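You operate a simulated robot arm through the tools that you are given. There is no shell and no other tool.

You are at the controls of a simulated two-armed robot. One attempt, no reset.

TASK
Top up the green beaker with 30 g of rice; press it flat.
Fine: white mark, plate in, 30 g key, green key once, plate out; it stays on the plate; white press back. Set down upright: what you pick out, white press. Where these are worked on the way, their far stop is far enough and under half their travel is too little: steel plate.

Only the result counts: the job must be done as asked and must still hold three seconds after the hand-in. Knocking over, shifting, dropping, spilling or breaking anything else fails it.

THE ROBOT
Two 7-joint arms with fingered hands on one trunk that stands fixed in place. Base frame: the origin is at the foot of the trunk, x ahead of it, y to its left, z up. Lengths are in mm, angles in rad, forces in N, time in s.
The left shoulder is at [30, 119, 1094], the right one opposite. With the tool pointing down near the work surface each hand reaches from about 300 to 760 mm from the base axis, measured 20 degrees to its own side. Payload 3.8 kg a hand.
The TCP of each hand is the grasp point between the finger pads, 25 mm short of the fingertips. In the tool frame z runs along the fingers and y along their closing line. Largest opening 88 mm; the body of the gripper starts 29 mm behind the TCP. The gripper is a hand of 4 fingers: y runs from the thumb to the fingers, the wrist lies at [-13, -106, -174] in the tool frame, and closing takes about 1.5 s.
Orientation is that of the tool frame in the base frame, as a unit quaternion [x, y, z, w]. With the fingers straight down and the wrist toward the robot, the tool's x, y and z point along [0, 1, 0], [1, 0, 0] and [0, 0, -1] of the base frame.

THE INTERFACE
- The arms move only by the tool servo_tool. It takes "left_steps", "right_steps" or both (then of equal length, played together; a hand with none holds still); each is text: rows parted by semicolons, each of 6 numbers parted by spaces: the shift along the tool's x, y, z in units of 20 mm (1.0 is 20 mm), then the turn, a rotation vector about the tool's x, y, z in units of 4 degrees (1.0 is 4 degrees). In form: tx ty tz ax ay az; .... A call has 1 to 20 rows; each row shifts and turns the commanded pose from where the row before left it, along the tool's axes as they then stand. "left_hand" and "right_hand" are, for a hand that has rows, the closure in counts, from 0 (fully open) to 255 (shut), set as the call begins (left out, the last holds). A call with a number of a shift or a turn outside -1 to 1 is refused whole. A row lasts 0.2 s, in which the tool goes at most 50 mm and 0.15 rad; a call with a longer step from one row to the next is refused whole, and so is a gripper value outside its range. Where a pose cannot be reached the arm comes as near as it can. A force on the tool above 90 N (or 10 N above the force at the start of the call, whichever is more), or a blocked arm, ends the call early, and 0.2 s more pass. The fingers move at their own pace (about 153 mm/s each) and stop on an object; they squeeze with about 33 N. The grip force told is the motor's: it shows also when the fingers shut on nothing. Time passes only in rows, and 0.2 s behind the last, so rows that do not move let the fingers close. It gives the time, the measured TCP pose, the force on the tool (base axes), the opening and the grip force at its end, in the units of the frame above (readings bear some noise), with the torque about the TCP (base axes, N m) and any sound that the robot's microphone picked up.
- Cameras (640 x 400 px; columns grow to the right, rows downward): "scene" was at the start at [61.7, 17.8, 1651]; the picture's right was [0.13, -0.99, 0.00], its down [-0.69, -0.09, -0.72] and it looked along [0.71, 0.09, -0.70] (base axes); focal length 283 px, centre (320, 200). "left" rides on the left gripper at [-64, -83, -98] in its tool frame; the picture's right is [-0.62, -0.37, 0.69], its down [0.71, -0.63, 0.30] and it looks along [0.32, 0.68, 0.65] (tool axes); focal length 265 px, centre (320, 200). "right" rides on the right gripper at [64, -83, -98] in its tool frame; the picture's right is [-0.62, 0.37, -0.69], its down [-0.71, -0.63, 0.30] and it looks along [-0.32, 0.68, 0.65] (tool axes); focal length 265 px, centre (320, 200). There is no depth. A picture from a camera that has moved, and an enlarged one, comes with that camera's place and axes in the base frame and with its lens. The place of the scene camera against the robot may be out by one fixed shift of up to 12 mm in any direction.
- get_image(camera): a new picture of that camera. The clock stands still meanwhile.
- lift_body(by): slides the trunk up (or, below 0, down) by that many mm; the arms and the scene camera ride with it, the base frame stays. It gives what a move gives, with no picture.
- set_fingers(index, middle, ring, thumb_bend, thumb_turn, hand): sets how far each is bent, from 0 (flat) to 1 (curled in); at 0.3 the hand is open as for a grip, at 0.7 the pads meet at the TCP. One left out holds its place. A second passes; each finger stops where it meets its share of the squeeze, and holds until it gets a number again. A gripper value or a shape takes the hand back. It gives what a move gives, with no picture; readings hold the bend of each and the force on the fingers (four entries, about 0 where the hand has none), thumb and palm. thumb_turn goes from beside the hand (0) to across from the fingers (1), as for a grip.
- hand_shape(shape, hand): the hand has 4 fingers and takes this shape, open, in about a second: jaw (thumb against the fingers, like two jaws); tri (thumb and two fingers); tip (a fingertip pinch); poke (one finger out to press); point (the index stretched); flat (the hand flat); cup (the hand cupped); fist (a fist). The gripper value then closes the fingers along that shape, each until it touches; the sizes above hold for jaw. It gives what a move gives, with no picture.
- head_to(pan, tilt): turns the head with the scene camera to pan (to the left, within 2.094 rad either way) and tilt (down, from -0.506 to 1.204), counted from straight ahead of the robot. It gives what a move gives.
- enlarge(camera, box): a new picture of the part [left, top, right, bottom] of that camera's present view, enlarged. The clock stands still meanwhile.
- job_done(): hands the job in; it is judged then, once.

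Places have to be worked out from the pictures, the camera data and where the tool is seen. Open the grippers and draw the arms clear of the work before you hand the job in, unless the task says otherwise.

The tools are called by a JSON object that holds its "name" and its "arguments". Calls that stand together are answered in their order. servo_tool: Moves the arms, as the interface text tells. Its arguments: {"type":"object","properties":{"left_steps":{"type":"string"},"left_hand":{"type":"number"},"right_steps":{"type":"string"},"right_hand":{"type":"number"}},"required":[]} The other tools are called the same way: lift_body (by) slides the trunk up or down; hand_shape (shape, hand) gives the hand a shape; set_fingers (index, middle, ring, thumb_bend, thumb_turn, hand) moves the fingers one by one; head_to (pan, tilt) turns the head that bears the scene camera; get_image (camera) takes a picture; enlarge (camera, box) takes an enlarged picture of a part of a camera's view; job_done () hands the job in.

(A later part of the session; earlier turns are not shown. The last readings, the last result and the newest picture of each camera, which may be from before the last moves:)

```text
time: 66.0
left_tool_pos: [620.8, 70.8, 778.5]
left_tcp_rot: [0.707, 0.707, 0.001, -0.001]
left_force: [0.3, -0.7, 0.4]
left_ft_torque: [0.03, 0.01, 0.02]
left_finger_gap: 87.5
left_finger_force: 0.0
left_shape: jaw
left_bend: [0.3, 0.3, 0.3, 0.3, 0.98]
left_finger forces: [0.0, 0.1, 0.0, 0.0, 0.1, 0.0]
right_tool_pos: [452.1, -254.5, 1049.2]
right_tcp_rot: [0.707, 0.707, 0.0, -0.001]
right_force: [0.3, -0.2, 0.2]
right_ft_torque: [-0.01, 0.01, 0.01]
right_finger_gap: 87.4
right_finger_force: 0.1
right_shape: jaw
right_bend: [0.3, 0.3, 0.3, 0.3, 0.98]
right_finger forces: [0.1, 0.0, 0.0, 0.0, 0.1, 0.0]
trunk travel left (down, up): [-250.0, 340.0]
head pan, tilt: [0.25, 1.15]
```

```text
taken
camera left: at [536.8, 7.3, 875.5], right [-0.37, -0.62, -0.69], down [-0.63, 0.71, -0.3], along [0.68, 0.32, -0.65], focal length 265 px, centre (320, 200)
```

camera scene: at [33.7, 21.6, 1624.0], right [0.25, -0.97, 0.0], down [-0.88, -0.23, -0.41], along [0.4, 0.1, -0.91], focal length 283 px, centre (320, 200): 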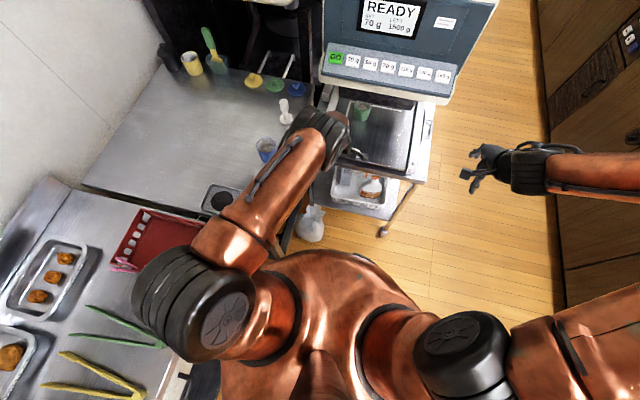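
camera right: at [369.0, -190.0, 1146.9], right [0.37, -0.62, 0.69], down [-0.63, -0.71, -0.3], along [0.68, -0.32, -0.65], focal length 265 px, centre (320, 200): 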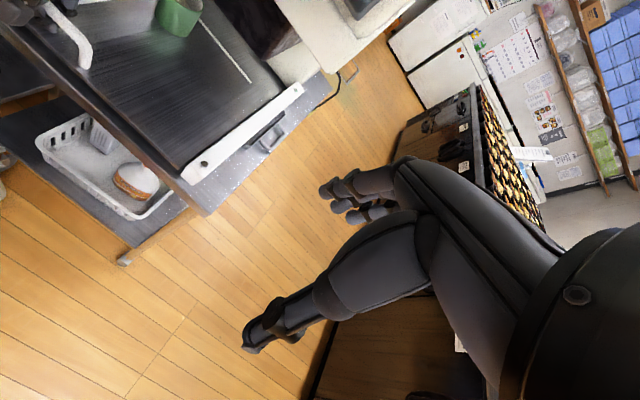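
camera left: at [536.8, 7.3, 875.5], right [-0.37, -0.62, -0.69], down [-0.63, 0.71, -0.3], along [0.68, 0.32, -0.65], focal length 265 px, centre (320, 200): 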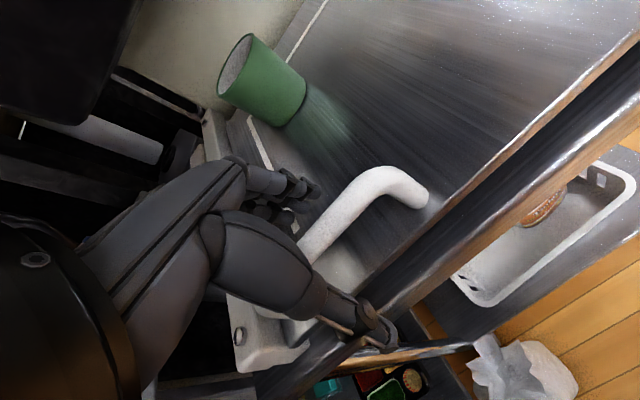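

The hand is free of the bar. I raise it 60 mm, retreat 150 mm in −x below the machine's lip, then rise to look at the keys.

{"name": "servo_tool", "arguments": {"left_steps": "0 0 -.5 0 0 0;0 0 -.8 0 0 0;0 0 -.9 0 0 0;0 0 -.8 0 0 0;0 -.8 0 0 0 0;0 -1 0 0 0 0;0 -1 0 0 0 0;0 -1 0 0 0 0;0 -1 0 0 0 0;0 -1 0 0 0 0;0 -1 0 0 0 0;0 -.8 0 0 0 0;0 0 0 0 0 0"}}

{"name": "servo_tool", "arguments": {"left_steps": "0 0 -1 0 0 0;0 0 -1 0 0 0;0 0 -1 0 0 0;0 0 -1 0 0 0;0 0 -1 0 0 0;0 0 -1 0 0 0;0 0 -1 0 0 0;0 0 -1 0 0 0;0 0 -1 0 0 0;0 0 -1 0 0 0;0 0 -1 0 0 0;0 0 -1 0 0 0;0 0 -1 0 0 0;0 0 -1 0 0 0;0 0 -1 0 0 0;0 0 -1 0 0 0;0 0 -1 0 0 0;0 0 -1 0 0 0"}}

{"name": "get_image", "arguments": {"camera": "left"}}

{"name": "get_image", "arguments": {"camera": "scene"}}

```text
time: 68.8
left_tool_pos: [468.0, 71.2, 838.5]
left_tcp_rot: [0.707, 0.707, 0.001, 0.001]
left_force: [-0.2, 0.8, -0.3]
left_ft_torque: [0.03, -0.01, -0.01]
left_finger_gap: 87.8
left_finger_force: 0.0
left_shape: jaw
left_bend: [0.3, 0.3, 0.3, 0.3, 0.98]
left_finger forces: [0.0, 0.0, 0.0, 0.0, 0.0, 0.0]
right_tool_pos: [452.9, -255.0, 1047.9]
right_tcp_rot: [0.707, 0.707, 0.0, 0.0]
right_force: [-0.2, -0.2, -0.5]
right_ft_torque: [-0.01, -0.03, -0.02]
right_finger_gap: 87.5
right_finger_force: 0.0
right_shape: jaw
right_bend: [0.3, 0.3, 0.3, 0.3, 0.98]
right_finger forces: [0.0, 0.0, 0.1, 0.1, 0.0, 0.0]
trunk travel left (down, up): [-250.0, 340.0]
head pan, tilt: [0.25, 1.15]
```

```text
time: 72.5
left_tool_pos: [466.1, 72.3, 1200.2]
left_tcp_rot: [0.707, 0.707, 0.0, 0.0]
left_force: [-0.2, -0.2, 0.9]
left_ft_torque: [0.01, 0.0, -0.02]
left_finger_gap: 87.2
left_finger_force: 0.1
left_shape: jaw
left_bend: [0.3, 0.3, 0.3, 0.3, 0.98]
left_finger forces: [0.1, 0.0, 0.0, 0.0, 0.0, 0.1]
right_tool_pos: [453.0, -255.1, 1048.6]
right_tcp_rot: [0.707, 0.707, 0.0, 0.0]
right_force: [0.2, -0.1, -0.3]
right_ft_torque: [-0.02, -0.01, -0.03]
right_finger_gap: 87.7
right_finger_force: 0.1
right_shape: jaw
right_bend: [0.3, 0.3, 0.3, 0.3, 0.98]
right_finger forces: [0.0, 0.0, 0.1, 0.0, 0.1, 0.1]
trunk travel left (down, up): [-250.0, 340.0]
head pan, tilt: [0.25, 1.15]
```

```text
taken
camera left: at [383.8, 8.5, 1297.9], right [-0.37, -0.62, -0.69], down [-0.63, 0.71, -0.3], along [0.68, 0.32, -0.65], focal length 265 px, centre (320, 200)
```

left: 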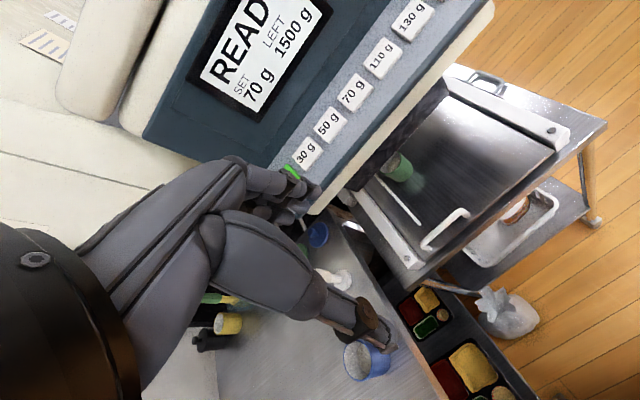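

```text
taken
camera scene: at [37.7, 22.0, 1623.9], right [0.25, -0.97, 0.0], down [-0.88, -0.23, -0.41], along [0.4, 0.1, -0.91], focal length 283 px, centre (320, 200)
```

scene: 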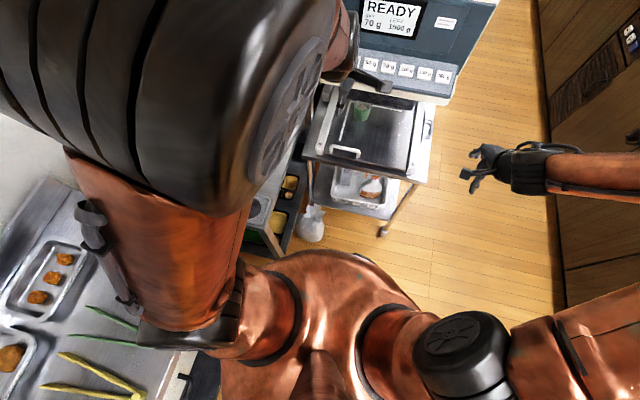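

READY is shown; the 30 g key triangulates to about (652, 85, 1111). I enlarge this view to judge the panel's tilt and key faces.

{"name": "enlarge", "arguments": {"camera": "left", "box": [250, 60, 410, 210]}}

{"name": "get_image", "arguments": {"camera": "right"}}

```text
2.67 times, centred on (330, 135) of left
camera zoom: at [383.8, 8.5, 1297.9], right [-0.37, -0.62, -0.69], down [-0.63, 0.71, -0.3], along [0.68, 0.32, -0.65], focal length 708 px, centre (293, 373)
```

zoom: 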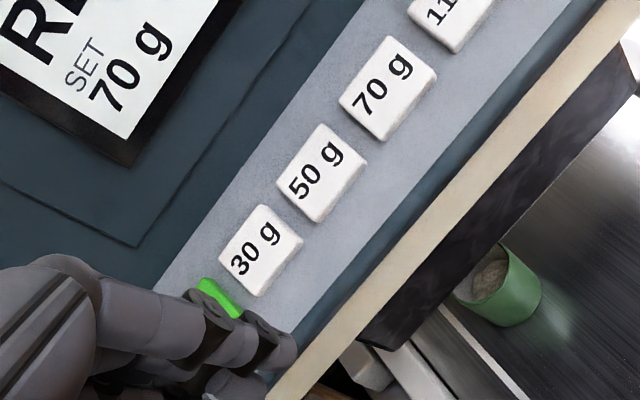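

```text
taken
camera right: at [368.2, -190.1, 1147.1], right [0.37, -0.62, 0.69], down [-0.63, -0.71, -0.3], along [0.68, -0.32, -0.65], focal length 265 px, centre (320, 200)
```

right: 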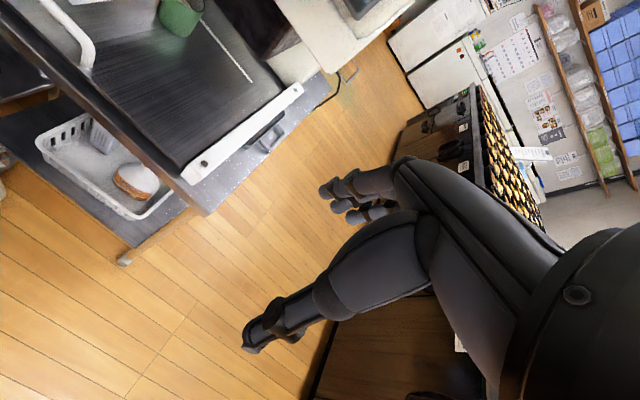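

The key faces look about 34 mm square and nearly horizontal (≈13° slope), so a straight-down finger press suits. I shape the left hand to poke and look at where the finger is.

{"name": "hand_shape", "arguments": {"shape": "poke", "hand": "left"}}

{"name": "get_image", "arguments": {"camera": "left"}}

{"name": "enlarge", "arguments": {"camera": "scene", "box": [300, 20, 460, 140]}}

```text
time: 73.5
left_tool_pos: [467.6, 72.8, 1201.1]
left_tcp_rot: [0.707, 0.707, 0.0, 0.0]
left_force: [0.0, -0.4, 0.1]
left_ft_torque: [-0.02, -0.01, -0.03]
left_finger_gap: 0.1
left_finger_force: 0.1
left_shape: poke
left_bend: [0.7, 0.7, 0.99, 1.0, 1.0]
left_finger forces: [0.1, 0.0, 0.0, 0.1, 0.0, 0.1]
right_tool_pos: [450.7, -255.3, 1048.0]
right_tcp_rot: [0.707, 0.707, 0.0, 0.0]
right_force: [-0.1, -0.3, 0.9]
right_ft_torque: [-0.02, 0.02, 0.02]
right_finger_gap: 87.6
right_finger_force: 0.1
right_shape: jaw
right_bend: [0.3, 0.3, 0.3, 0.3, 0.98]
right_finger forces: [0.0, 0.1, 0.0, 0.0, 0.0, 0.0]
trunk travel left (down, up): [-250.0, 340.0]
head pan, tilt: [0.25, 1.15]
```

```text
taken
camera left: at [384.1, 8.3, 1297.3], right [-0.37, -0.62, -0.69], down [-0.63, 0.71, -0.3], along [0.68, 0.32, -0.65], focal length 265 px, centre (320, 200)
```

left: 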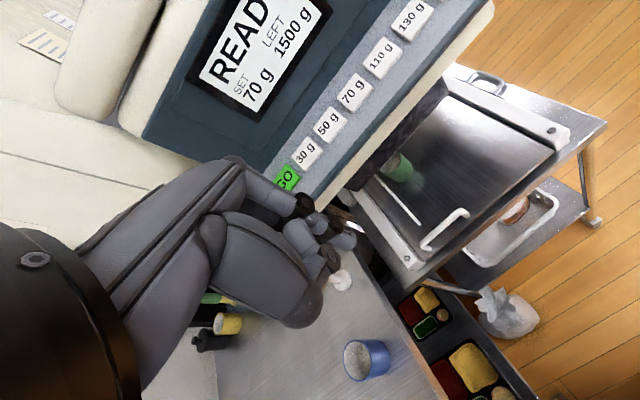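

```text
3.33 times, centred on (380, 80) of scene
camera zoom: at [38.2, 21.9, 1623.9], right [0.25, -0.97, 0.0], down [-0.88, -0.23, -0.41], along [0.4, 0.1, -0.91], focal length 944 px, centre (120, 600)
```

zoom: 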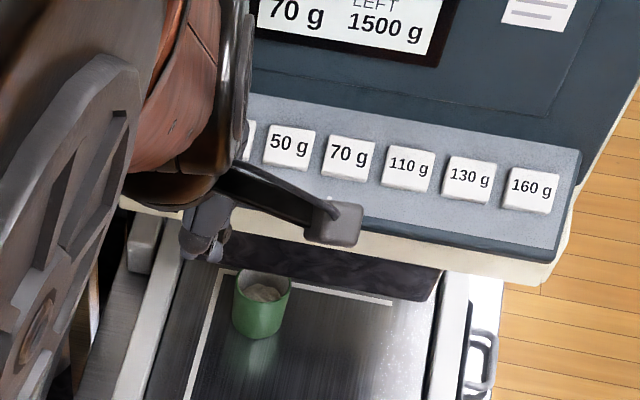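

Poke leaves index and middle both out; I curl the middle so only the index presses a key.

{"name": "set_fingers", "arguments": {"hand": "left", "index": 0.7, "middle": 1.0, "ring": 1.0, "thumb_bend": 1.0, "thumb_turn": 1.0}}

{"name": "enlarge", "arguments": {"camera": "left", "box": [240, 160, 400, 300]}}

{"name": "enlarge", "arguments": {"camera": "scene", "box": [320, 60, 400, 140]}}

```text
time: 74.5
left_tool_pos: [465.4, 72.9, 1199.9]
left_tcp_rot: [0.707, 0.707, 0.0, -0.001]
left_force: [-0.2, -0.5, -1.3]
left_ft_torque: [-0.02, 0.0, 0.02]
left_finger_gap: 15.1
left_finger_force: 0.0
left_shape: fingers
left_bend: [0.42, 1.0, 1.0, 1.0, 1.0]
left_finger forces: [0.0, 0.0, 0.1, 0.0, 0.1, 0.0]
right_tool_pos: [452.4, -254.6, 1048.7]
right_tcp_rot: [0.707, 0.707, 0.0, 0.0]
right_force: [0.8, 0.5, 1.0]
right_ft_torque: [-0.01, 0.02, 0.02]
right_finger_gap: 87.6
right_finger_force: 0.1
right_shape: jaw
right_bend: [0.3, 0.3, 0.3, 0.3, 0.98]
right_finger forces: [0.1, 0.0, 0.0, 0.1, 0.1, 0.1]
trunk travel left (down, up): [-250.0, 340.0]
head pan, tilt: [0.25, 1.15]
```

```text
2.86 times, centred on (320, 230) of left
camera zoom: at [384.2, 8.3, 1297.4], right [-0.37, -0.62, -0.69], down [-0.63, 0.71, -0.3], along [0.68, 0.32, -0.65], focal length 758 px, centre (320, 114)
```

zoom: 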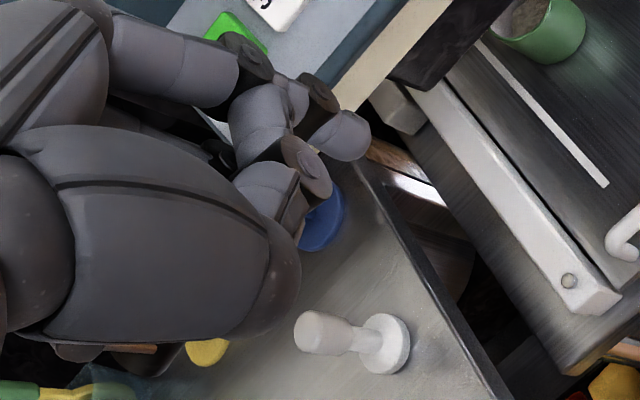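

```text
5.00 times, centred on (360, 100) of scene
camera zoom: at [38.2, 21.9, 1623.9], right [0.25, -0.97, 0.0], down [-0.88, -0.23, -0.41], along [0.4, 0.1, -0.91], focal length 1416 px, centre (120, 700)
```

zoom: 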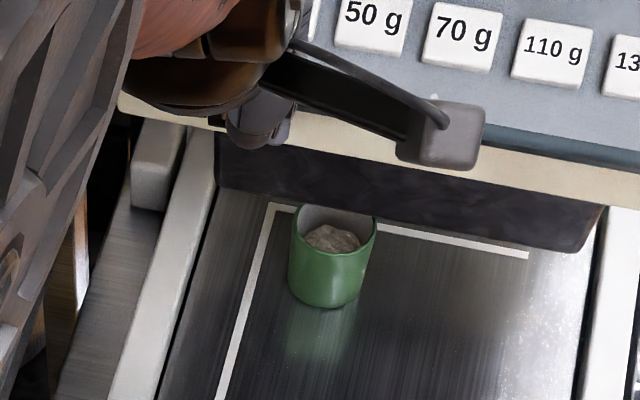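

The index stopped at bend 0.42, so its tip sits about 30 mm ahead of the TCP and ~23 below. That suits the keys; I move so the tip hovers over the 30 g key.

{"name": "servo_tool", "arguments": {"left_steps": ".108 .78 .1 0 0 0;.108 .78 .1 0 0 0;.108 .78 .1 0 0 0;.108 .78 .1 0 0 0;.108 .78 .1 0 0 0;.108 .78 .1 0 0 0;.108 .78 .1 0 0 0;.108 .78 .1 0 0 0;.108 .78 .1 0 0 0;.108 .78 .1 0 0 0;0 0 0 0 0 0"}}

{"name": "get_image", "arguments": {"camera": "left"}}

{"name": "get_image", "arguments": {"camera": "scene"}}

{"name": "enlarge", "arguments": {"camera": "left", "box": [240, 140, 400, 280]}}

```text
time: 76.8
left_tool_pos: [623.6, 91.9, 1179.3]
left_tcp_rot: [0.707, 0.707, 0.001, 0.0]
left_force: [0.0, -0.7, -0.4]
left_ft_torque: [0.02, -0.03, 0.03]
left_finger_gap: 14.3
left_finger_force: 0.0
left_shape: fingers
left_bend: [0.42, 1.0, 1.0, 0.99, 1.0]
left_finger forces: [0.0, 0.0, 0.0, 0.0, 0.1, 0.0]
right_tool_pos: [452.6, -255.0, 1048.3]
right_tcp_rot: [0.707, 0.707, 0.001, 0.001]
right_force: [0.1, 0.5, 0.3]
right_ft_torque: [0.02, 0.01, 0.01]
right_finger_gap: 87.8
right_finger_force: 0.1
right_shape: jaw
right_bend: [0.3, 0.3, 0.3, 0.3, 0.98]
right_finger forces: [0.0, 0.0, 0.1, 0.0, 0.0, 0.0]
trunk travel left (down, up): [-250.0, 340.0]
head pan, tilt: [0.25, 1.15]
```

```text
taken
camera left: at [540.8, 27.7, 1276.5], right [-0.37, -0.62, -0.69], down [-0.63, 0.71, -0.3], along [0.68, 0.32, -0.65], focal length 265 px, centre (320, 200)
```

left: 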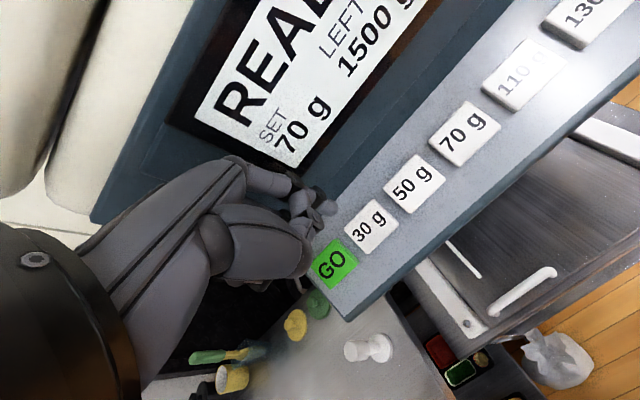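

```text
taken
camera scene: at [37.9, 21.9, 1623.9], right [0.25, -0.97, 0.0], down [-0.88, -0.23, -0.41], along [0.4, 0.1, -0.91], focal length 283 px, centre (320, 200)
```

scene: 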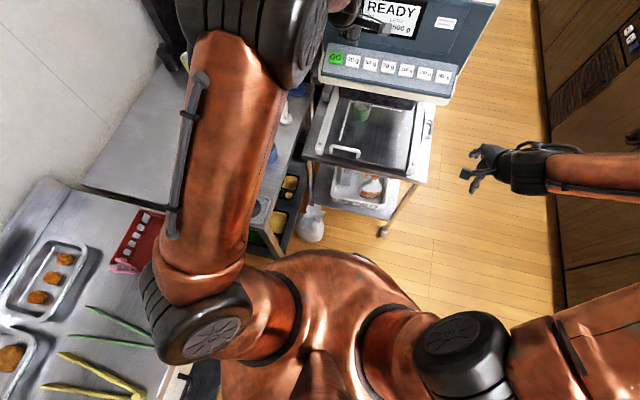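

```text
2.86 times, centred on (320, 210) of left
camera zoom: at [540.8, 27.7, 1276.5], right [-0.37, -0.62, -0.69], down [-0.63, 0.71, -0.3], along [0.68, 0.32, -0.65], focal length 758 px, centre (320, 171)
```

zoom: 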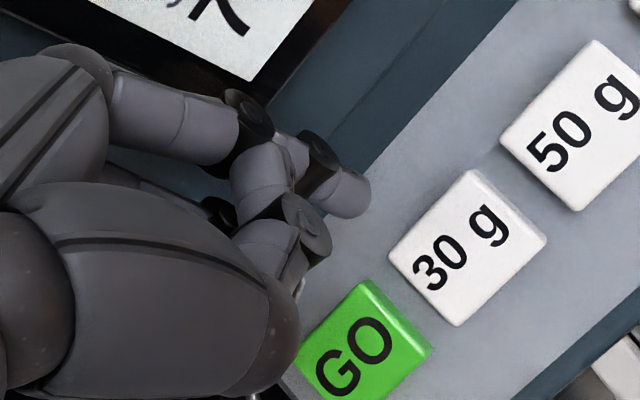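

The close view gives 30 g key at (652, 83.5, 1111) and the index tip at about (652, 82.5, 1157). I descend 36 mm and check.

{"name": "servo_tool", "arguments": {"left_steps": "0 0 .4 0 0 0;0 0 .4 0 0 0;0 0 .4 0 0 0;0 0 .3 0 0 0;0 0 .3 0 0 0;0 0 0 0 0 0"}}

{"name": "enlarge", "arguments": {"camera": "left", "box": [240, 140, 400, 280]}}

{"name": "enlarge", "arguments": {"camera": "scene", "box": [300, 20, 460, 120]}}

```text
time: 78.2
left_tool_pos: [623.8, 92.1, 1142.1]
left_tcp_rot: [0.707, 0.707, 0.0, 0.0]
left_force: [-0.4, 0.6, 1.4]
left_ft_torque: [0.0, -0.03, 0.01]
left_finger_gap: 14.6
left_finger_force: 0.4
left_shape: fingers
left_bend: [0.42, 1.0, 1.0, 0.99, 1.0]
left_finger forces: [1.0, 0.1, 0.0, 0.1, 0.0, 0.0]
right_tool_pos: [452.7, -254.2, 1048.7]
right_tcp_rot: [0.707, 0.707, 0.001, 0.0]
right_force: [0.5, 0.7, 0.0]
right_ft_torque: [-0.01, -0.01, 0.0]
right_finger_gap: 87.4
right_finger_force: 0.1
right_shape: jaw
right_bend: [0.3, 0.3, 0.3, 0.3, 0.98]
right_finger forces: [0.0, 0.1, 0.1, 0.0, 0.1, 0.0]
trunk travel left (down, up): [-250.0, 340.0]
head pan, tilt: [0.25, 1.15]
```

```text
2.86 times, centred on (320, 210) of left
camera zoom: at [541.0, 28.4, 1239.6], right [-0.37, -0.62, -0.69], down [-0.63, 0.71, -0.3], along [0.68, 0.32, -0.65], focal length 758 px, centre (320, 171)
```

zoom: 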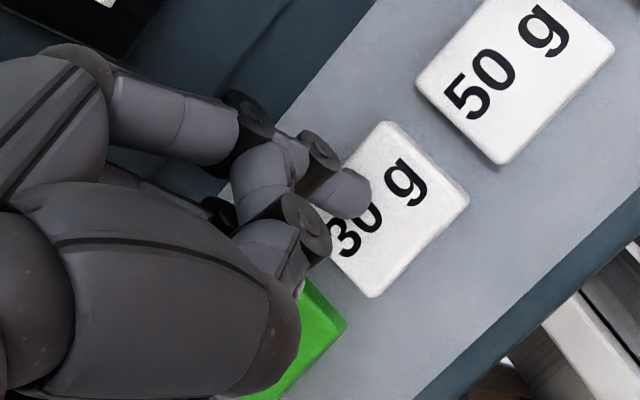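

```text
4.00 times, centred on (380, 70) of scene
camera zoom: at [38.1, 21.9, 1623.9], right [0.25, -0.97, 0.0], down [-0.88, -0.23, -0.41], along [0.4, 0.1, -0.91], focal length 1132 px, centre (80, 720)
```

zoom: 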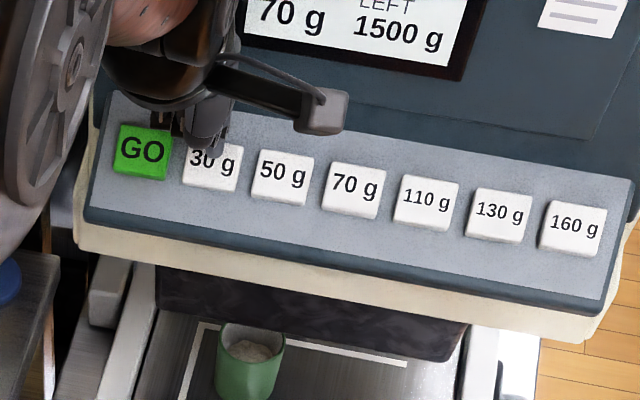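

The tip is at or just above the upper-left part of the 30 g key. I lift 4 mm, shift (−8, −5) toward the key's centre, and come down again.

{"name": "servo_tool", "arguments": {"left_steps": "0 0 -.2 0 0 0;-.25 -.4 0 0 0 0;0 0 .1 0 0 0;0 0 0 0 0 0"}}

{"name": "enlarge", "arguments": {"camera": "left", "box": [240, 140, 400, 280]}}

{"name": "enlarge", "arguments": {"camera": "scene", "box": [310, 40, 390, 100]}}

```text
time: 79.2
left_tool_pos: [614.9, 86.7, 1143.5]
left_tcp_rot: [0.707, 0.707, 0.0, -0.001]
left_force: [0.6, 0.9, -0.2]
left_ft_torque: [0.03, -0.04, 0.0]
left_finger_gap: 14.3
left_finger_force: 0.1
left_shape: fingers
left_bend: [0.42, 1.0, 1.0, 0.99, 1.0]
left_finger forces: [0.1, 0.1, 0.0, 0.1, 0.0, 0.0]
right_tool_pos: [452.1, -254.8, 1048.6]
right_tcp_rot: [0.707, 0.707, 0.001, 0.0]
right_force: [-0.5, 0.1, 0.0]
right_ft_torque: [-0.02, -0.01, -0.02]
right_finger_gap: 87.4
right_finger_force: 0.0
right_shape: jaw
right_bend: [0.3, 0.3, 0.3, 0.3, 0.98]
right_finger forces: [0.0, 0.0, 0.1, 0.0, 0.0, 0.0]
trunk travel left (down, up): [-250.0, 340.0]
head pan, tilt: [0.25, 1.15]
```

```text
2.86 times, centred on (320, 210) of left
camera zoom: at [532.7, 23.3, 1241.5], right [-0.37, -0.62, -0.69], down [-0.63, 0.71, -0.3], along [0.68, 0.32, -0.65], focal length 758 px, centre (320, 171)
```

zoom: 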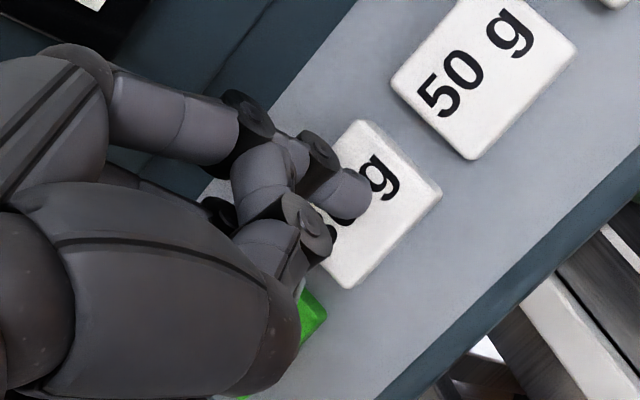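

```text
6.67 times, centred on (350, 70) of scene
camera zoom: at [38.1, 21.8, 1623.9], right [0.25, -0.97, 0.0], down [-0.88, -0.23, -0.41], along [0.4, 0.1, -0.91], focal length 1887 px, centre (120, 1067)
```

zoom: 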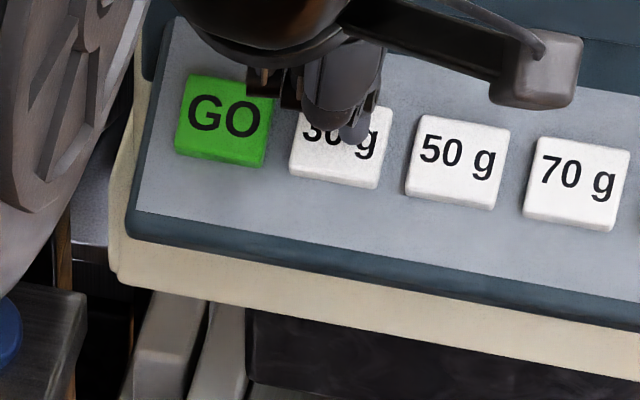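

The tip is now above the middle of the 30 g key with nothing else close. I press down in 1 mm rows.

{"name": "servo_tool", "arguments": {"left_steps": "0 0 .05 0 0 0;0 0 .05 0 0 0;0 0 .05 0 0 0;0 0 0 0 0 0"}}

{"name": "servo_tool", "arguments": {"left_steps": "0 0 .05 0 0 0;0 0 .05 0 0 0;0 0 .05 0 0 0;0 0 0 0 0 0"}}

{"name": "enlarge", "arguments": {"camera": "scene", "box": [310, 0, 470, 100]}}

```text
time: 80.2
left_tool_pos: [615.7, 87.9, 1141.5]
left_tcp_rot: [0.708, 0.707, 0.0, 0.001]
left_force: [-0.5, 0.5, 0.1]
left_ft_torque: [0.0, 0.01, -0.01]
left_finger_gap: 14.1
left_finger_force: 0.2
left_shape: fingers
left_bend: [0.42, 1.0, 1.0, 0.99, 1.0]
left_finger forces: [0.1, 0.0, 0.1, 0.0, 0.1, 0.0]
right_tool_pos: [452.3, -255.1, 1048.8]
right_tcp_rot: [0.707, 0.707, -0.001, 0.0]
right_force: [-0.1, -0.1, 0.7]
right_ft_torque: [-0.01, 0.04, -0.03]
right_finger_gap: 87.9
right_finger_force: 0.0
right_shape: jaw
right_bend: [0.3, 0.3, 0.3, 0.3, 0.98]
right_finger forces: [0.0, 0.0, 0.0, 0.1, 0.0, 0.0]
trunk travel left (down, up): [-250.0, 340.0]
head pan, tilt: [0.25, 1.15]
```

```text
time: 81.2
left_tool_pos: [615.3, 88.1, 1137.2]
left_tcp_rot: [0.708, 0.707, 0.0, 0.0]
left_force: [0.0, 0.9, 1.1]
left_ft_torque: [0.0, -0.01, 0.0]
left_finger_gap: 14.3
left_finger_force: 0.3
left_shape: fingers
left_bend: [0.42, 1.0, 1.0, 0.99, 1.0]
left_finger forces: [0.6, 0.0, 0.0, 0.1, 0.1, 0.1]
right_tool_pos: [452.3, -254.9, 1048.7]
right_tcp_rot: [0.708, 0.707, 0.0, 0.001]
right_force: [0.6, -0.7, 0.4]
right_ft_torque: [0.01, 0.0, -0.03]
right_finger_gap: 87.4
right_finger_force: 0.0
right_shape: jaw
right_bend: [0.3, 0.3, 0.3, 0.3, 0.98]
right_finger forces: [0.0, 0.0, 0.1, 0.0, 0.0, 0.0]
trunk travel left (down, up): [-250.0, 340.0]
head pan, tilt: [0.25, 1.15]
```

```text
4.00 times, centred on (390, 50) of scene
camera zoom: at [38.2, 21.9, 1623.9], right [0.25, -0.97, 0.0], down [-0.88, -0.23, -0.41], along [0.4, 0.1, -0.91], focal length 1132 px, centre (40, 800)
```

zoom: 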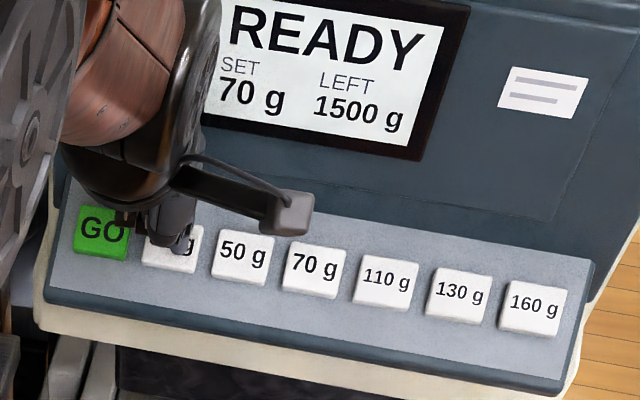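

First light contact on the 30 g key; SET still 70 g. I press on in small steps.

{"name": "servo_tool", "arguments": {"left_steps": "0 0 .05 0 0 0;0 0 .05 0 0 0;0 0 0 0 0 0"}}

{"name": "servo_tool", "arguments": {"left_steps": "0 0 .05 0 0 0;0 0 .05 0 0 0;0 0 0 0 0 0"}}

{"name": "enlarge", "arguments": {"camera": "scene", "box": [310, 0, 470, 100]}}

```text
time: 82.0
left_tool_pos: [615.8, 89.1, 1136.3]
left_tcp_rot: [0.708, 0.707, 0.001, 0.0]
left_force: [-0.2, 0.2, 1.5]
left_ft_torque: [-0.03, -0.07, 0.02]
left_finger_gap: 14.1
left_finger_force: 0.3
left_shape: fingers
left_bend: [0.42, 1.0, 1.0, 0.99, 1.0]
left_finger forces: [1.7, 0.1, 0.0, 0.1, 0.0, 0.0]
right_tool_pos: [452.4, -254.9, 1049.2]
right_tcp_rot: [0.707, 0.707, 0.0, 0.0]
right_force: [-0.8, 0.3, -0.8]
right_ft_torque: [0.0, -0.01, -0.01]
right_finger_gap: 87.6
right_finger_force: 0.1
right_shape: jaw
right_bend: [0.3, 0.3, 0.3, 0.3, 0.98]
right_finger forces: [0.0, 0.0, 0.0, 0.0, 0.0, 0.0]
trunk travel left (down, up): [-250.0, 340.0]
head pan, tilt: [0.25, 1.15]
heard: click
```

```text
time: 82.8
left_tool_pos: [616.4, 88.4, 1134.8]
left_tcp_rot: [0.707, 0.707, 0.001, 0.0]
left_force: [-1.3, 0.6, 2.7]
left_ft_torque: [0.0, -0.08, 0.02]
left_finger_gap: 14.4
left_finger_force: 2.0
left_shape: fingers
left_bend: [0.42, 1.0, 1.0, 0.99, 1.0]
left_finger forces: [3.0, 0.1, 0.0, 0.0, 0.1, 0.1]
right_tool_pos: [452.2, -254.3, 1048.8]
right_tcp_rot: [0.707, 0.707, 0.0, 0.0]
right_force: [0.2, -1.0, 0.6]
right_ft_torque: [0.01, 0.0, -0.01]
right_finger_gap: 87.4
right_finger_force: 0.0
right_shape: jaw
right_bend: [0.3, 0.3, 0.3, 0.3, 0.98]
right_finger forces: [0.0, 0.0, 0.0, 0.0, 0.0, 0.0]
trunk travel left (down, up): [-250.0, 340.0]
head pan, tilt: [0.25, 1.15]
```

```text
4.00 times, centred on (390, 50) of scene
camera zoom: at [37.8, 22.0, 1623.9], right [0.25, -0.97, 0.0], down [-0.88, -0.23, -0.41], along [0.4, 0.1, -0.91], focal length 1132 px, centre (40, 800)
```

zoom: 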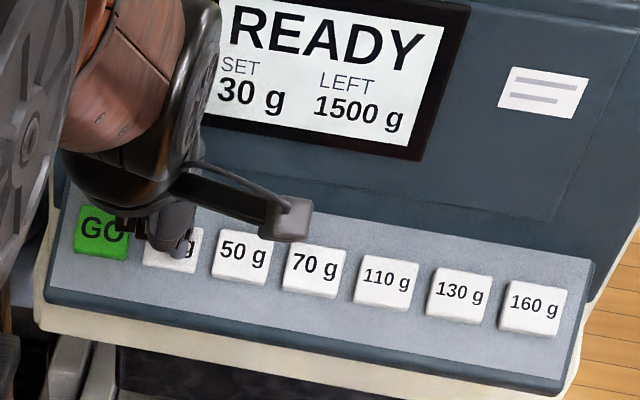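

Click heard and SET shows 30 g. I raise 30 mm, shift 46 mm in +y to the GO key, and descend to just above it.

{"name": "servo_tool", "arguments": {"left_steps": "0 0 -.5 0 0 0;0 0 -1 0 0 0;.46 0 0 0 0 0;.46 0 0 0 0 0;.46 0 0 0 0 0;.46 0 0 0 0 0;.46 0 0 0 0 0;0 0 .4 0 0 0;0 0 .4 0 0 0;0 0 .2 0 0 0;0 0 0 0 0 0"}}

{"name": "enlarge", "arguments": {"camera": "left", "box": [240, 140, 400, 280]}}

{"name": "enlarge", "arguments": {"camera": "scene", "box": [310, 0, 470, 100]}}

```text
time: 85.2
left_tool_pos: [615.9, 133.4, 1145.1]
left_tcp_rot: [0.707, 0.707, 0.0, 0.0]
left_force: [0.2, -0.5, -0.5]
left_ft_torque: [-0.03, 0.01, -0.02]
left_finger_gap: 14.1
left_finger_force: 0.1
left_shape: fingers
left_bend: [0.42, 1.0, 1.0, 0.99, 1.0]
left_finger forces: [0.0, 0.0, 0.1, 0.0, 0.1, 0.0]
right_tool_pos: [452.5, -254.7, 1049.0]
right_tcp_rot: [0.707, 0.708, 0.0, 0.0]
right_force: [0.6, -0.2, 0.7]
right_ft_torque: [-0.03, 0.02, 0.0]
right_finger_gap: 87.3
right_finger_force: 0.0
right_shape: jaw
right_bend: [0.3, 0.3, 0.3, 0.3, 0.98]
right_finger forces: [0.0, 0.1, 0.0, 0.0, 0.1, 0.1]
trunk travel left (down, up): [-250.0, 340.0]
head pan, tilt: [0.25, 1.15]
```

```text
2.86 times, centred on (320, 210) of left
camera zoom: at [533.1, 69.2, 1241.8], right [-0.37, -0.62, -0.69], down [-0.63, 0.71, -0.3], along [0.68, 0.32, -0.65], focal length 758 px, centre (320, 171)
```

zoom: 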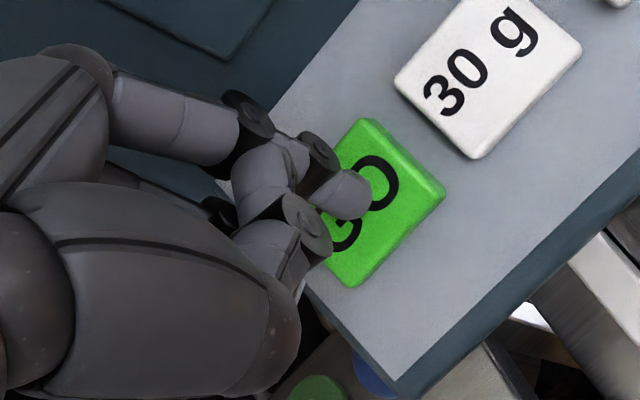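

```text
4.00 times, centred on (390, 50) of scene
camera zoom: at [38.3, 22.0, 1623.9], right [0.25, -0.97, 0.0], down [-0.88, -0.23, -0.41], along [0.4, 0.1, -0.91], focal length 1132 px, centre (40, 800)
```

zoom: 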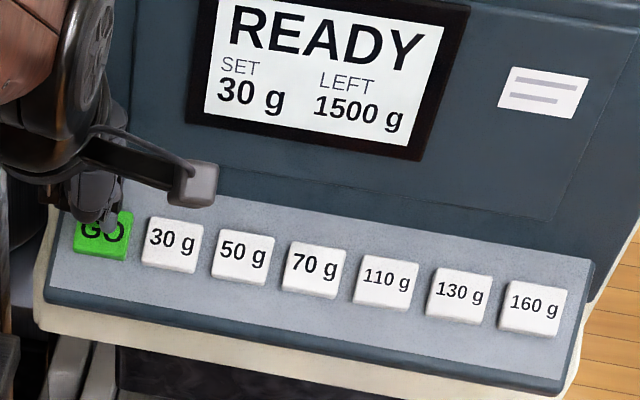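

The tip is over GO just as before over the 30 g key. I descend 7 mm, then step by 1 mm until the click.

{"name": "servo_tool", "arguments": {"left_steps": "0 0 .1 0 0 0;0 0 .1 0 0 0;0 0 .1 0 0 0;0 0 .05 0 0 0;0 0 0 0 0 0"}}

{"name": "servo_tool", "arguments": {"left_steps": "0 0 .05 0 0 0;0 0 .05 0 0 0;0 0 0 0 0 0"}}

```text
time: 86.5
left_tool_pos: [615.8, 133.2, 1138.6]
left_tcp_rot: [0.708, 0.707, 0.0, 0.0]
left_force: [0.1, -0.6, 1.0]
left_ft_torque: [-0.02, -0.02, 0.01]
left_finger_gap: 14.0
left_finger_force: 0.6
left_shape: fingers
left_bend: [0.42, 1.0, 1.0, 0.99, 1.0]
left_finger forces: [1.0, 0.0, 0.1, 0.0, 0.1, 0.1]
right_tool_pos: [451.8, -255.1, 1048.5]
right_tcp_rot: [0.707, 0.707, 0.0, 0.0]
right_force: [-0.4, -0.2, -0.2]
right_ft_torque: [0.0, -0.01, -0.03]
right_finger_gap: 87.3
right_finger_force: 0.2
right_shape: jaw
right_bend: [0.3, 0.3, 0.3, 0.3, 0.98]
right_finger forces: [0.1, 0.1, 0.0, 0.0, 0.0, 0.0]
trunk travel left (down, up): [-250.0, 340.0]
head pan, tilt: [0.25, 1.15]
```

```text
time: 87.2
left_tool_pos: [616.1, 132.4, 1135.5]
left_tcp_rot: [0.707, 0.708, -0.001, 0.0]
left_force: [-0.4, -0.1, 1.5]
left_ft_torque: [-0.02, -0.06, 0.02]
left_finger_gap: 14.5
left_finger_force: 0.8
left_shape: fingers
left_bend: [0.42, 1.0, 1.0, 0.99, 1.0]
left_finger forces: [1.8, 0.0, 0.1, 0.0, 0.1, 0.1]
right_tool_pos: [452.9, -254.1, 1048.3]
right_tcp_rot: [0.707, 0.707, 0.0, -0.001]
right_force: [0.1, -0.5, 0.4]
right_ft_torque: [0.0, 0.03, 0.0]
right_finger_gap: 87.7
right_finger_force: 0.1
right_shape: jaw
right_bend: [0.3, 0.3, 0.3, 0.3, 0.98]
right_finger forces: [0.0, 0.0, 0.0, 0.0, 0.1, 0.0]
trunk travel left (down, up): [-250.0, 340.0]
head pan, tilt: [0.25, 1.15]
heard: click
```

One click heard on GO. I lift off straight away and look at the screen.

{"name": "servo_tool", "arguments": {"left_steps": "0 0 -.5 0 0 0;0 0 -1 0 0 0;0 0 -1 0 0 0;0 0 0 0 0 0"}}

{"name": "enlarge", "arguments": {"camera": "scene", "box": [310, 0, 470, 140]}}

```text
time: 88.2
left_tool_pos: [615.9, 132.1, 1185.2]
left_tcp_rot: [0.707, 0.707, 0.0, 0.0]
left_force: [-0.8, 0.8, -1.0]
left_ft_torque: [0.01, 0.02, 0.02]
left_finger_gap: 14.0
left_finger_force: 0.0
left_shape: fingers
left_bend: [0.42, 1.0, 1.0, 0.99, 1.0]
left_finger forces: [0.1, 0.0, 0.1, 0.1, 0.0, 0.0]
right_tool_pos: [452.7, -254.9, 1048.8]
right_tcp_rot: [0.707, 0.708, -0.001, 0.001]
right_force: [-0.6, 1.0, 0.1]
right_ft_torque: [-0.01, -0.02, 0.03]
right_finger_gap: 87.7
right_finger_force: 0.1
right_shape: jaw
right_bend: [0.3, 0.3, 0.3, 0.3, 0.98]
right_finger forces: [0.0, 0.1, 0.0, 0.1, 0.1, 0.1]
trunk travel left (down, up): [-250.0, 340.0]
head pan, tilt: [0.25, 1.15]
```

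```text
2.86 times, centred on (390, 70) of scene
camera zoom: at [38.5, 22.0, 1623.9], right [0.25, -0.97, 0.0], down [-0.88, -0.23, -0.41], along [0.4, 0.1, -0.91], focal length 809 px, centre (120, 571)
```

zoom: 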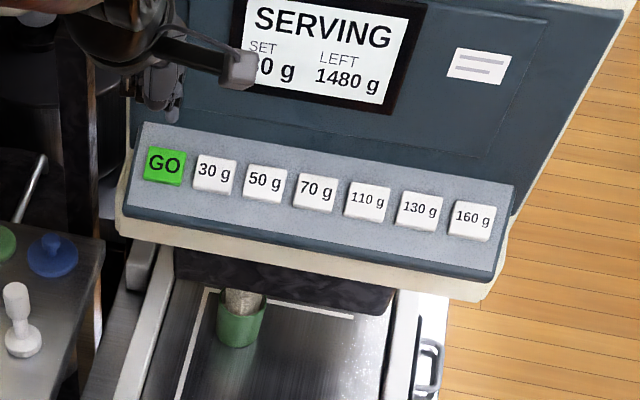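

It is SERVING into the beaker. I retract the left hand 150 mm at height and let the serving finish.

{"name": "servo_tool", "arguments": {"left_steps": "0 -.5 0 0 0 0;0 -1 0 0 0 0;0 -1 0 0 0 0;0 -1 0 0 0 0;0 -1 0 0 0 0;0 -1 0 0 0 0;0 -1 0 0 0 0;0 -.8 0 0 0 0;0 0 0 0 0 0;0 0 0 0 0 0;0 0 0 0 0 0;0 0 0 0 0 0;0 0 0 0 0 0"}}

{"name": "hand_shape", "arguments": {"shape": "jaw", "hand": "left"}}

{"name": "enlarge", "arguments": {"camera": "scene", "box": [300, 0, 470, 160]}}

```text
time: 91.0
left_tool_pos: [470.3, 133.3, 1185.4]
left_tcp_rot: [0.706, 0.708, -0.001, 0.0]
left_force: [-0.4, -0.7, 0.4]
left_ft_torque: [0.0, 0.02, 0.0]
left_finger_gap: 14.0
left_finger_force: 0.0
left_shape: fingers
left_bend: [0.42, 1.0, 1.0, 0.99, 1.0]
left_finger forces: [0.1, 0.0, 0.0, 0.1, 0.0, 0.1]
right_tool_pos: [451.6, -255.2, 1048.8]
right_tcp_rot: [0.707, 0.707, 0.0, 0.0]
right_force: [0.3, 0.0, 0.1]
right_ft_torque: [-0.02, -0.02, 0.01]
right_finger_gap: 87.6
right_finger_force: 0.1
right_shape: jaw
right_bend: [0.3, 0.3, 0.3, 0.3, 0.98]
right_finger forces: [0.0, 0.0, 0.0, 0.0, 0.0, 0.0]
trunk travel left (down, up): [-250.0, 340.0]
head pan, tilt: [0.25, 1.15]
```

```text
time: 92.0
left_tool_pos: [470.8, 133.6, 1185.7]
left_tcp_rot: [0.707, 0.707, 0.0, 0.0]
left_force: [0.1, 0.3, 0.3]
left_ft_torque: [-0.05, -0.03, 0.0]
left_finger_gap: 87.9
left_finger_force: 0.1
left_shape: jaw
left_bend: [0.3, 0.3, 0.3, 0.3, 0.98]
left_finger forces: [0.0, 0.0, 0.0, 0.0, 0.1, 0.0]
right_tool_pos: [452.0, -254.7, 1048.2]
right_tcp_rot: [0.707, 0.707, -0.001, -0.001]
right_force: [0.3, 0.3, -0.1]
right_ft_torque: [-0.03, 0.0, -0.03]
right_finger_gap: 87.7
right_finger_force: 0.0
right_shape: jaw
right_bend: [0.3, 0.3, 0.3, 0.3, 0.98]
right_finger forces: [0.0, 0.1, 0.0, 0.1, 0.0, 0.0]
trunk travel left (down, up): [-250.0, 340.0]
head pan, tilt: [0.25, 1.15]
```

```text
2.50 times, centred on (385, 80) of scene
camera zoom: at [38.2, 22.0, 1623.9], right [0.25, -0.97, 0.0], down [-0.88, -0.23, -0.41], along [0.4, 0.1, -0.91], focal length 708 px, centre (158, 500)
```

zoom: 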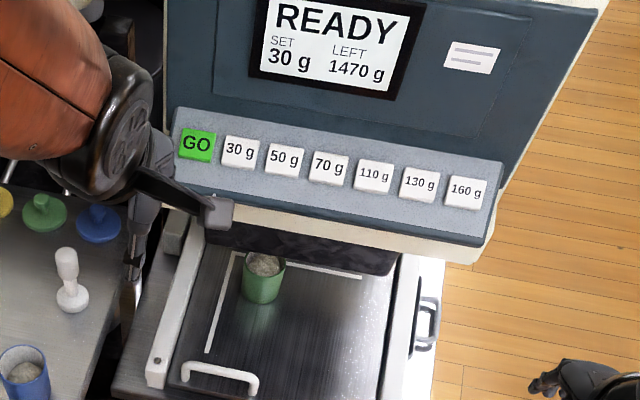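

Serving done: LEFT 1470 g, screen READY. Now I bring the left hand back down the same way to the handle (x≈468, z≈838 first).

{"name": "servo_tool", "arguments": {"left_steps": "-.174 0 .965 0 0 0;-.174 0 .965 0 0 0;-.174 0 .965 0 0 0;-.174 0 .965 0 0 0;-.174 0 .965 0 0 0;-.174 0 .965 0 0 0;-.174 0 .965 0 0 0;-.174 0 .965 0 0 0;-.174 0 .965 0 0 0;-.174 0 .965 0 0 0;-.174 0 .965 0 0 0;-.174 0 .965 0 0 0;-.174 0 .965 0 0 0;-.174 0 .965 0 0 0;-.174 0 .965 0 0 0;-.174 0 .965 0 0 0;-.174 0 .965 0 0 0;-.174 0 .965 0 0 0;0 0 0 0 0 0"}}

{"name": "servo_tool", "arguments": {"left_steps": "0 .8 0 0 0 0;0 1 0 0 0 0;0 1 0 0 0 0;0 1 0 0 0 0;0 1 0 0 0 0;0 1 0 0 0 0;0 .9 0 0 0 0;0 .7 0 0 0 0;0 0 0 0 0 0"}}

{"name": "get_image", "arguments": {"camera": "left"}}

```text
time: 96.0
left_tool_pos: [468.7, 71.3, 839.0]
left_tcp_rot: [0.707, 0.707, -0.001, 0.0]
left_force: [0.2, 0.2, -0.3]
left_ft_torque: [0.0, 0.01, -0.01]
left_finger_gap: 87.5
left_finger_force: 0.0
left_shape: jaw
left_bend: [0.3, 0.3, 0.3, 0.3, 0.98]
left_finger forces: [0.0, 0.0, 0.0, 0.1, 0.0, 0.0]
right_tool_pos: [453.4, -254.7, 1048.5]
right_tcp_rot: [0.707, 0.707, 0.0, 0.0]
right_force: [0.1, 0.3, 0.4]
right_ft_torque: [0.0, 0.0, 0.02]
right_finger_gap: 87.6
right_finger_force: 0.0
right_shape: jaw
right_bend: [0.3, 0.3, 0.3, 0.3, 0.98]
right_finger forces: [0.1, 0.0, 0.0, 0.0, 0.0, 0.1]
trunk travel left (down, up): [-250.0, 340.0]
head pan, tilt: [0.25, 1.15]
```

```text
time: 98.0
left_tool_pos: [617.4, 69.8, 838.4]
left_tcp_rot: [0.707, 0.708, 0.0, 0.0]
left_force: [-0.5, -0.5, -0.2]
left_ft_torque: [0.0, -0.01, -0.03]
left_finger_gap: 87.6
left_finger_force: 0.2
left_shape: jaw
left_bend: [0.3, 0.3, 0.3, 0.3, 0.98]
left_finger forces: [0.0, 0.0, 0.1, 0.0, 0.0, 0.0]
right_tool_pos: [451.9, -255.2, 1048.3]
right_tcp_rot: [0.707, 0.707, 0.001, -0.001]
right_force: [0.1, -0.3, 0.2]
right_ft_torque: [0.01, 0.04, -0.01]
right_finger_gap: 87.6
right_finger_force: 0.1
right_shape: jaw
right_bend: [0.3, 0.3, 0.3, 0.3, 0.98]
right_finger forces: [0.1, 0.1, 0.0, 0.1, 0.0, 0.0]
trunk travel left (down, up): [-250.0, 340.0]
head pan, tilt: [0.25, 1.15]
```

```text
taken
camera left: at [535.3, 6.2, 935.4], right [-0.37, -0.62, -0.69], down [-0.63, 0.71, -0.3], along [0.68, 0.32, -0.65], focal length 265 px, centre (320, 200)
```

left: 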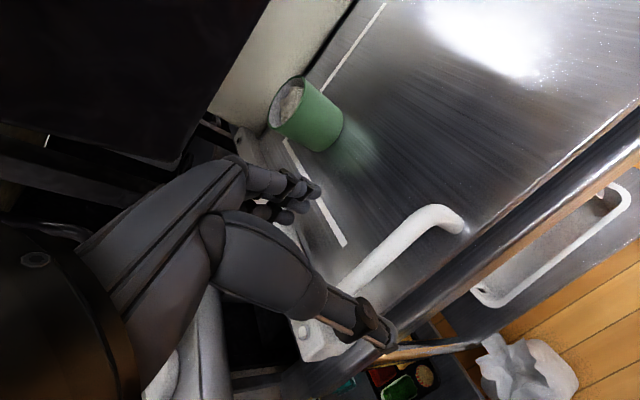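

Same relation to the handle as before. I descend 60 mm and close around the bar.

{"name": "servo_tool", "arguments": {"left_steps": "0 0 .7 0 0 0;0 0 .7 0 0 0;0 0 .7 0 0 0;0 0 .5 0 0 0;0 0 .3 0 0 0;0 0 .1 0 0 0;0 0 0 0 0 0"}}

{"name": "servo_tool", "arguments": {"left_steps": "0 0 0 0 0 0;0 0 0 0 0 0;0 0 0 0 0 0;0 0 0 0 0 0;0 0 0 0 0 0;0 0 0 0 0 0;0 0 0 0 0 0;0 0 0 0 0 0", "left_hand": 255}}

{"name": "get_image", "arguments": {"camera": "left"}}

```text
time: 99.5
left_tool_pos: [617.6, 69.3, 778.5]
left_tcp_rot: [0.707, 0.708, -0.001, 0.0]
left_force: [0.0, 0.1, -0.1]
left_ft_torque: [-0.02, 0.02, -0.02]
left_finger_gap: 87.4
left_finger_force: 0.0
left_shape: jaw
left_bend: [0.3, 0.3, 0.3, 0.3, 0.98]
left_finger forces: [0.0, 0.1, 0.0, 0.0, 0.1, 0.1]
right_tool_pos: [452.0, -254.5, 1048.9]
right_tcp_rot: [0.707, 0.707, 0.0, 0.001]
right_force: [0.1, -0.2, 0.5]
right_ft_torque: [0.0, 0.01, -0.01]
right_finger_gap: 87.7
right_finger_force: 0.0
right_shape: jaw
right_bend: [0.3, 0.3, 0.3, 0.3, 0.98]
right_finger forces: [0.0, 0.1, 0.0, 0.0, 0.0, 0.1]
trunk travel left (down, up): [-250.0, 340.0]
head pan, tilt: [0.25, 1.15]
```

```text
time: 101.3
left_tool_pos: [617.0, 69.9, 777.3]
left_tcp_rot: [0.707, 0.707, -0.001, -0.001]
left_force: [-12.3, -2.6, -8.9]
left_ft_torque: [-0.02, -0.13, 0.01]
left_finger_gap: 0.0
left_finger_force: 33.1
left_shape: jaw
left_bend: [0.7, 0.7, 0.7, 0.74, 1.0]
left_finger forces: [1.7, 0.0, 0.0, 0.1, 16.2, 0.0]
right_tool_pos: [452.4, -253.6, 1048.6]
right_tcp_rot: [0.707, 0.707, 0.0, 0.0]
right_force: [0.1, 0.3, 0.5]
right_ft_torque: [0.02, 0.0, 0.01]
right_finger_gap: 87.6
right_finger_force: 0.0
right_shape: jaw
right_bend: [0.3, 0.3, 0.3, 0.3, 0.98]
right_finger forces: [0.0, 0.1, 0.0, 0.0, 0.0, 0.0]
trunk travel left (down, up): [-250.0, 340.0]
head pan, tilt: [0.25, 1.15]
```

```text
taken
camera left: at [534.2, 5.6, 874.9], right [-0.37, -0.62, -0.69], down [-0.63, 0.71, -0.3], along [0.68, 0.32, -0.66], focal length 265 px, centre (320, 200)
```

left: 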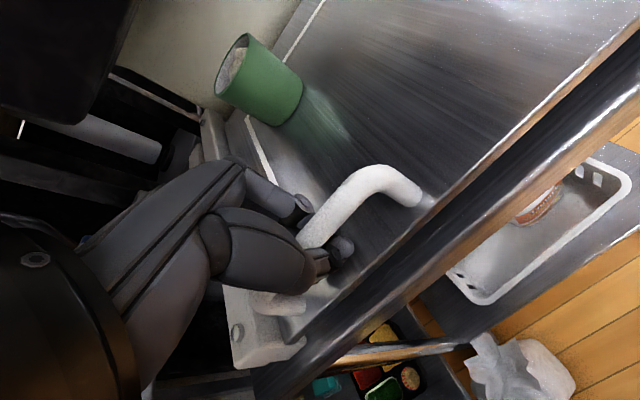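

Bar caged again, beaker upright. I pull the plate out gently.

{"name": "servo_tool", "arguments": {"left_steps": "0 -.05 .05 0 0 0;0 -.1 0 0 0 0;0 -.15 0 0 0 0;0 -.2 0 0 0 0;0 -.3 0 0 0 0;0 -.35 0 0 0 0;0 -.4 0 0 0 0;0 -.4 0 0 0 0;0 -.4 0 0 0 0;0 -.4 0 0 0 0;0 -.4 0 0 0 0;0 -.4 0 0 0 0;0 -.4 0 0 0 0;0 -.4 0 0 0 0;0 -.4 0 0 0 0;0 -.4 0 0 0 0;0 -.3 0 0 0 0;0 -.2 0 0 0 0;0 -.1 0 0 0 0;0 0 0 0 0 0"}}

{"name": "get_image", "arguments": {"camera": "scene"}}

{"name": "get_image", "arguments": {"camera": "left"}}

```text
time: 105.5
left_tool_pos: [501.1, 70.8, 777.5]
left_tcp_rot: [0.707, 0.708, 0.0, -0.001]
left_force: [1.6, -0.1, -1.7]
left_ft_torque: [0.04, 0.0, 0.06]
left_finger_gap: 0.0
left_finger_force: 33.1
left_shape: jaw
left_bend: [0.7, 0.7, 0.7, 0.75, 1.0]
left_finger forces: [4.3, 0.1, 0.1, 0.0, 3.5, 0.1]
right_tool_pos: [452.9, -254.5, 1048.0]
right_tcp_rot: [0.707, 0.707, -0.001, -0.001]
right_force: [-0.5, -0.7, 0.5]
right_ft_torque: [0.01, 0.02, 0.05]
right_finger_gap: 87.6
right_finger_force: 0.0
right_shape: jaw
right_bend: [0.3, 0.3, 0.3, 0.3, 0.98]
right_finger forces: [0.1, 0.0, 0.0, 0.0, 0.0, 0.0]
trunk travel left (down, up): [-250.0, 340.0]
head pan, tilt: [0.25, 1.15]
```

```text
taken
camera scene: at [38.6, 21.9, 1623.9], right [0.25, -0.97, 0.0], down [-0.88, -0.23, -0.41], along [0.4, 0.1, -0.91], focal length 283 px, centre (320, 200)
```

scene: 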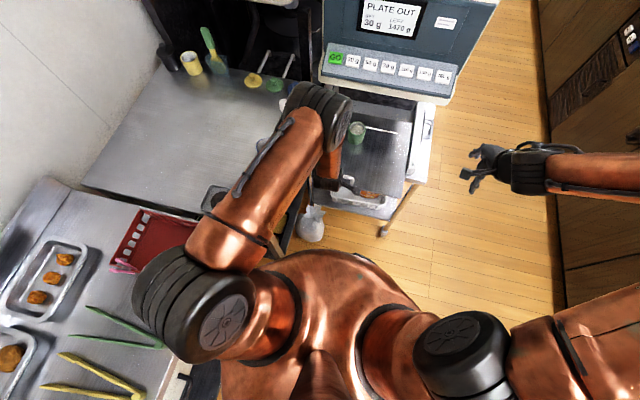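

```text
taken
camera left: at [420.4, 6.4, 874.2], right [-0.37, -0.62, -0.69], down [-0.63, 0.71, -0.3], along [0.68, 0.32, -0.65], focal length 265 px, centre (320, 200)
```

left: 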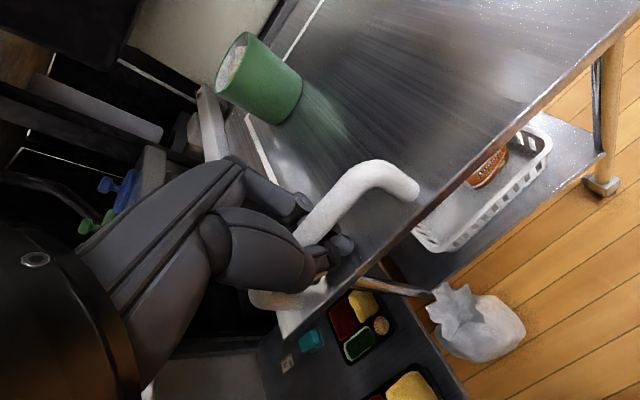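

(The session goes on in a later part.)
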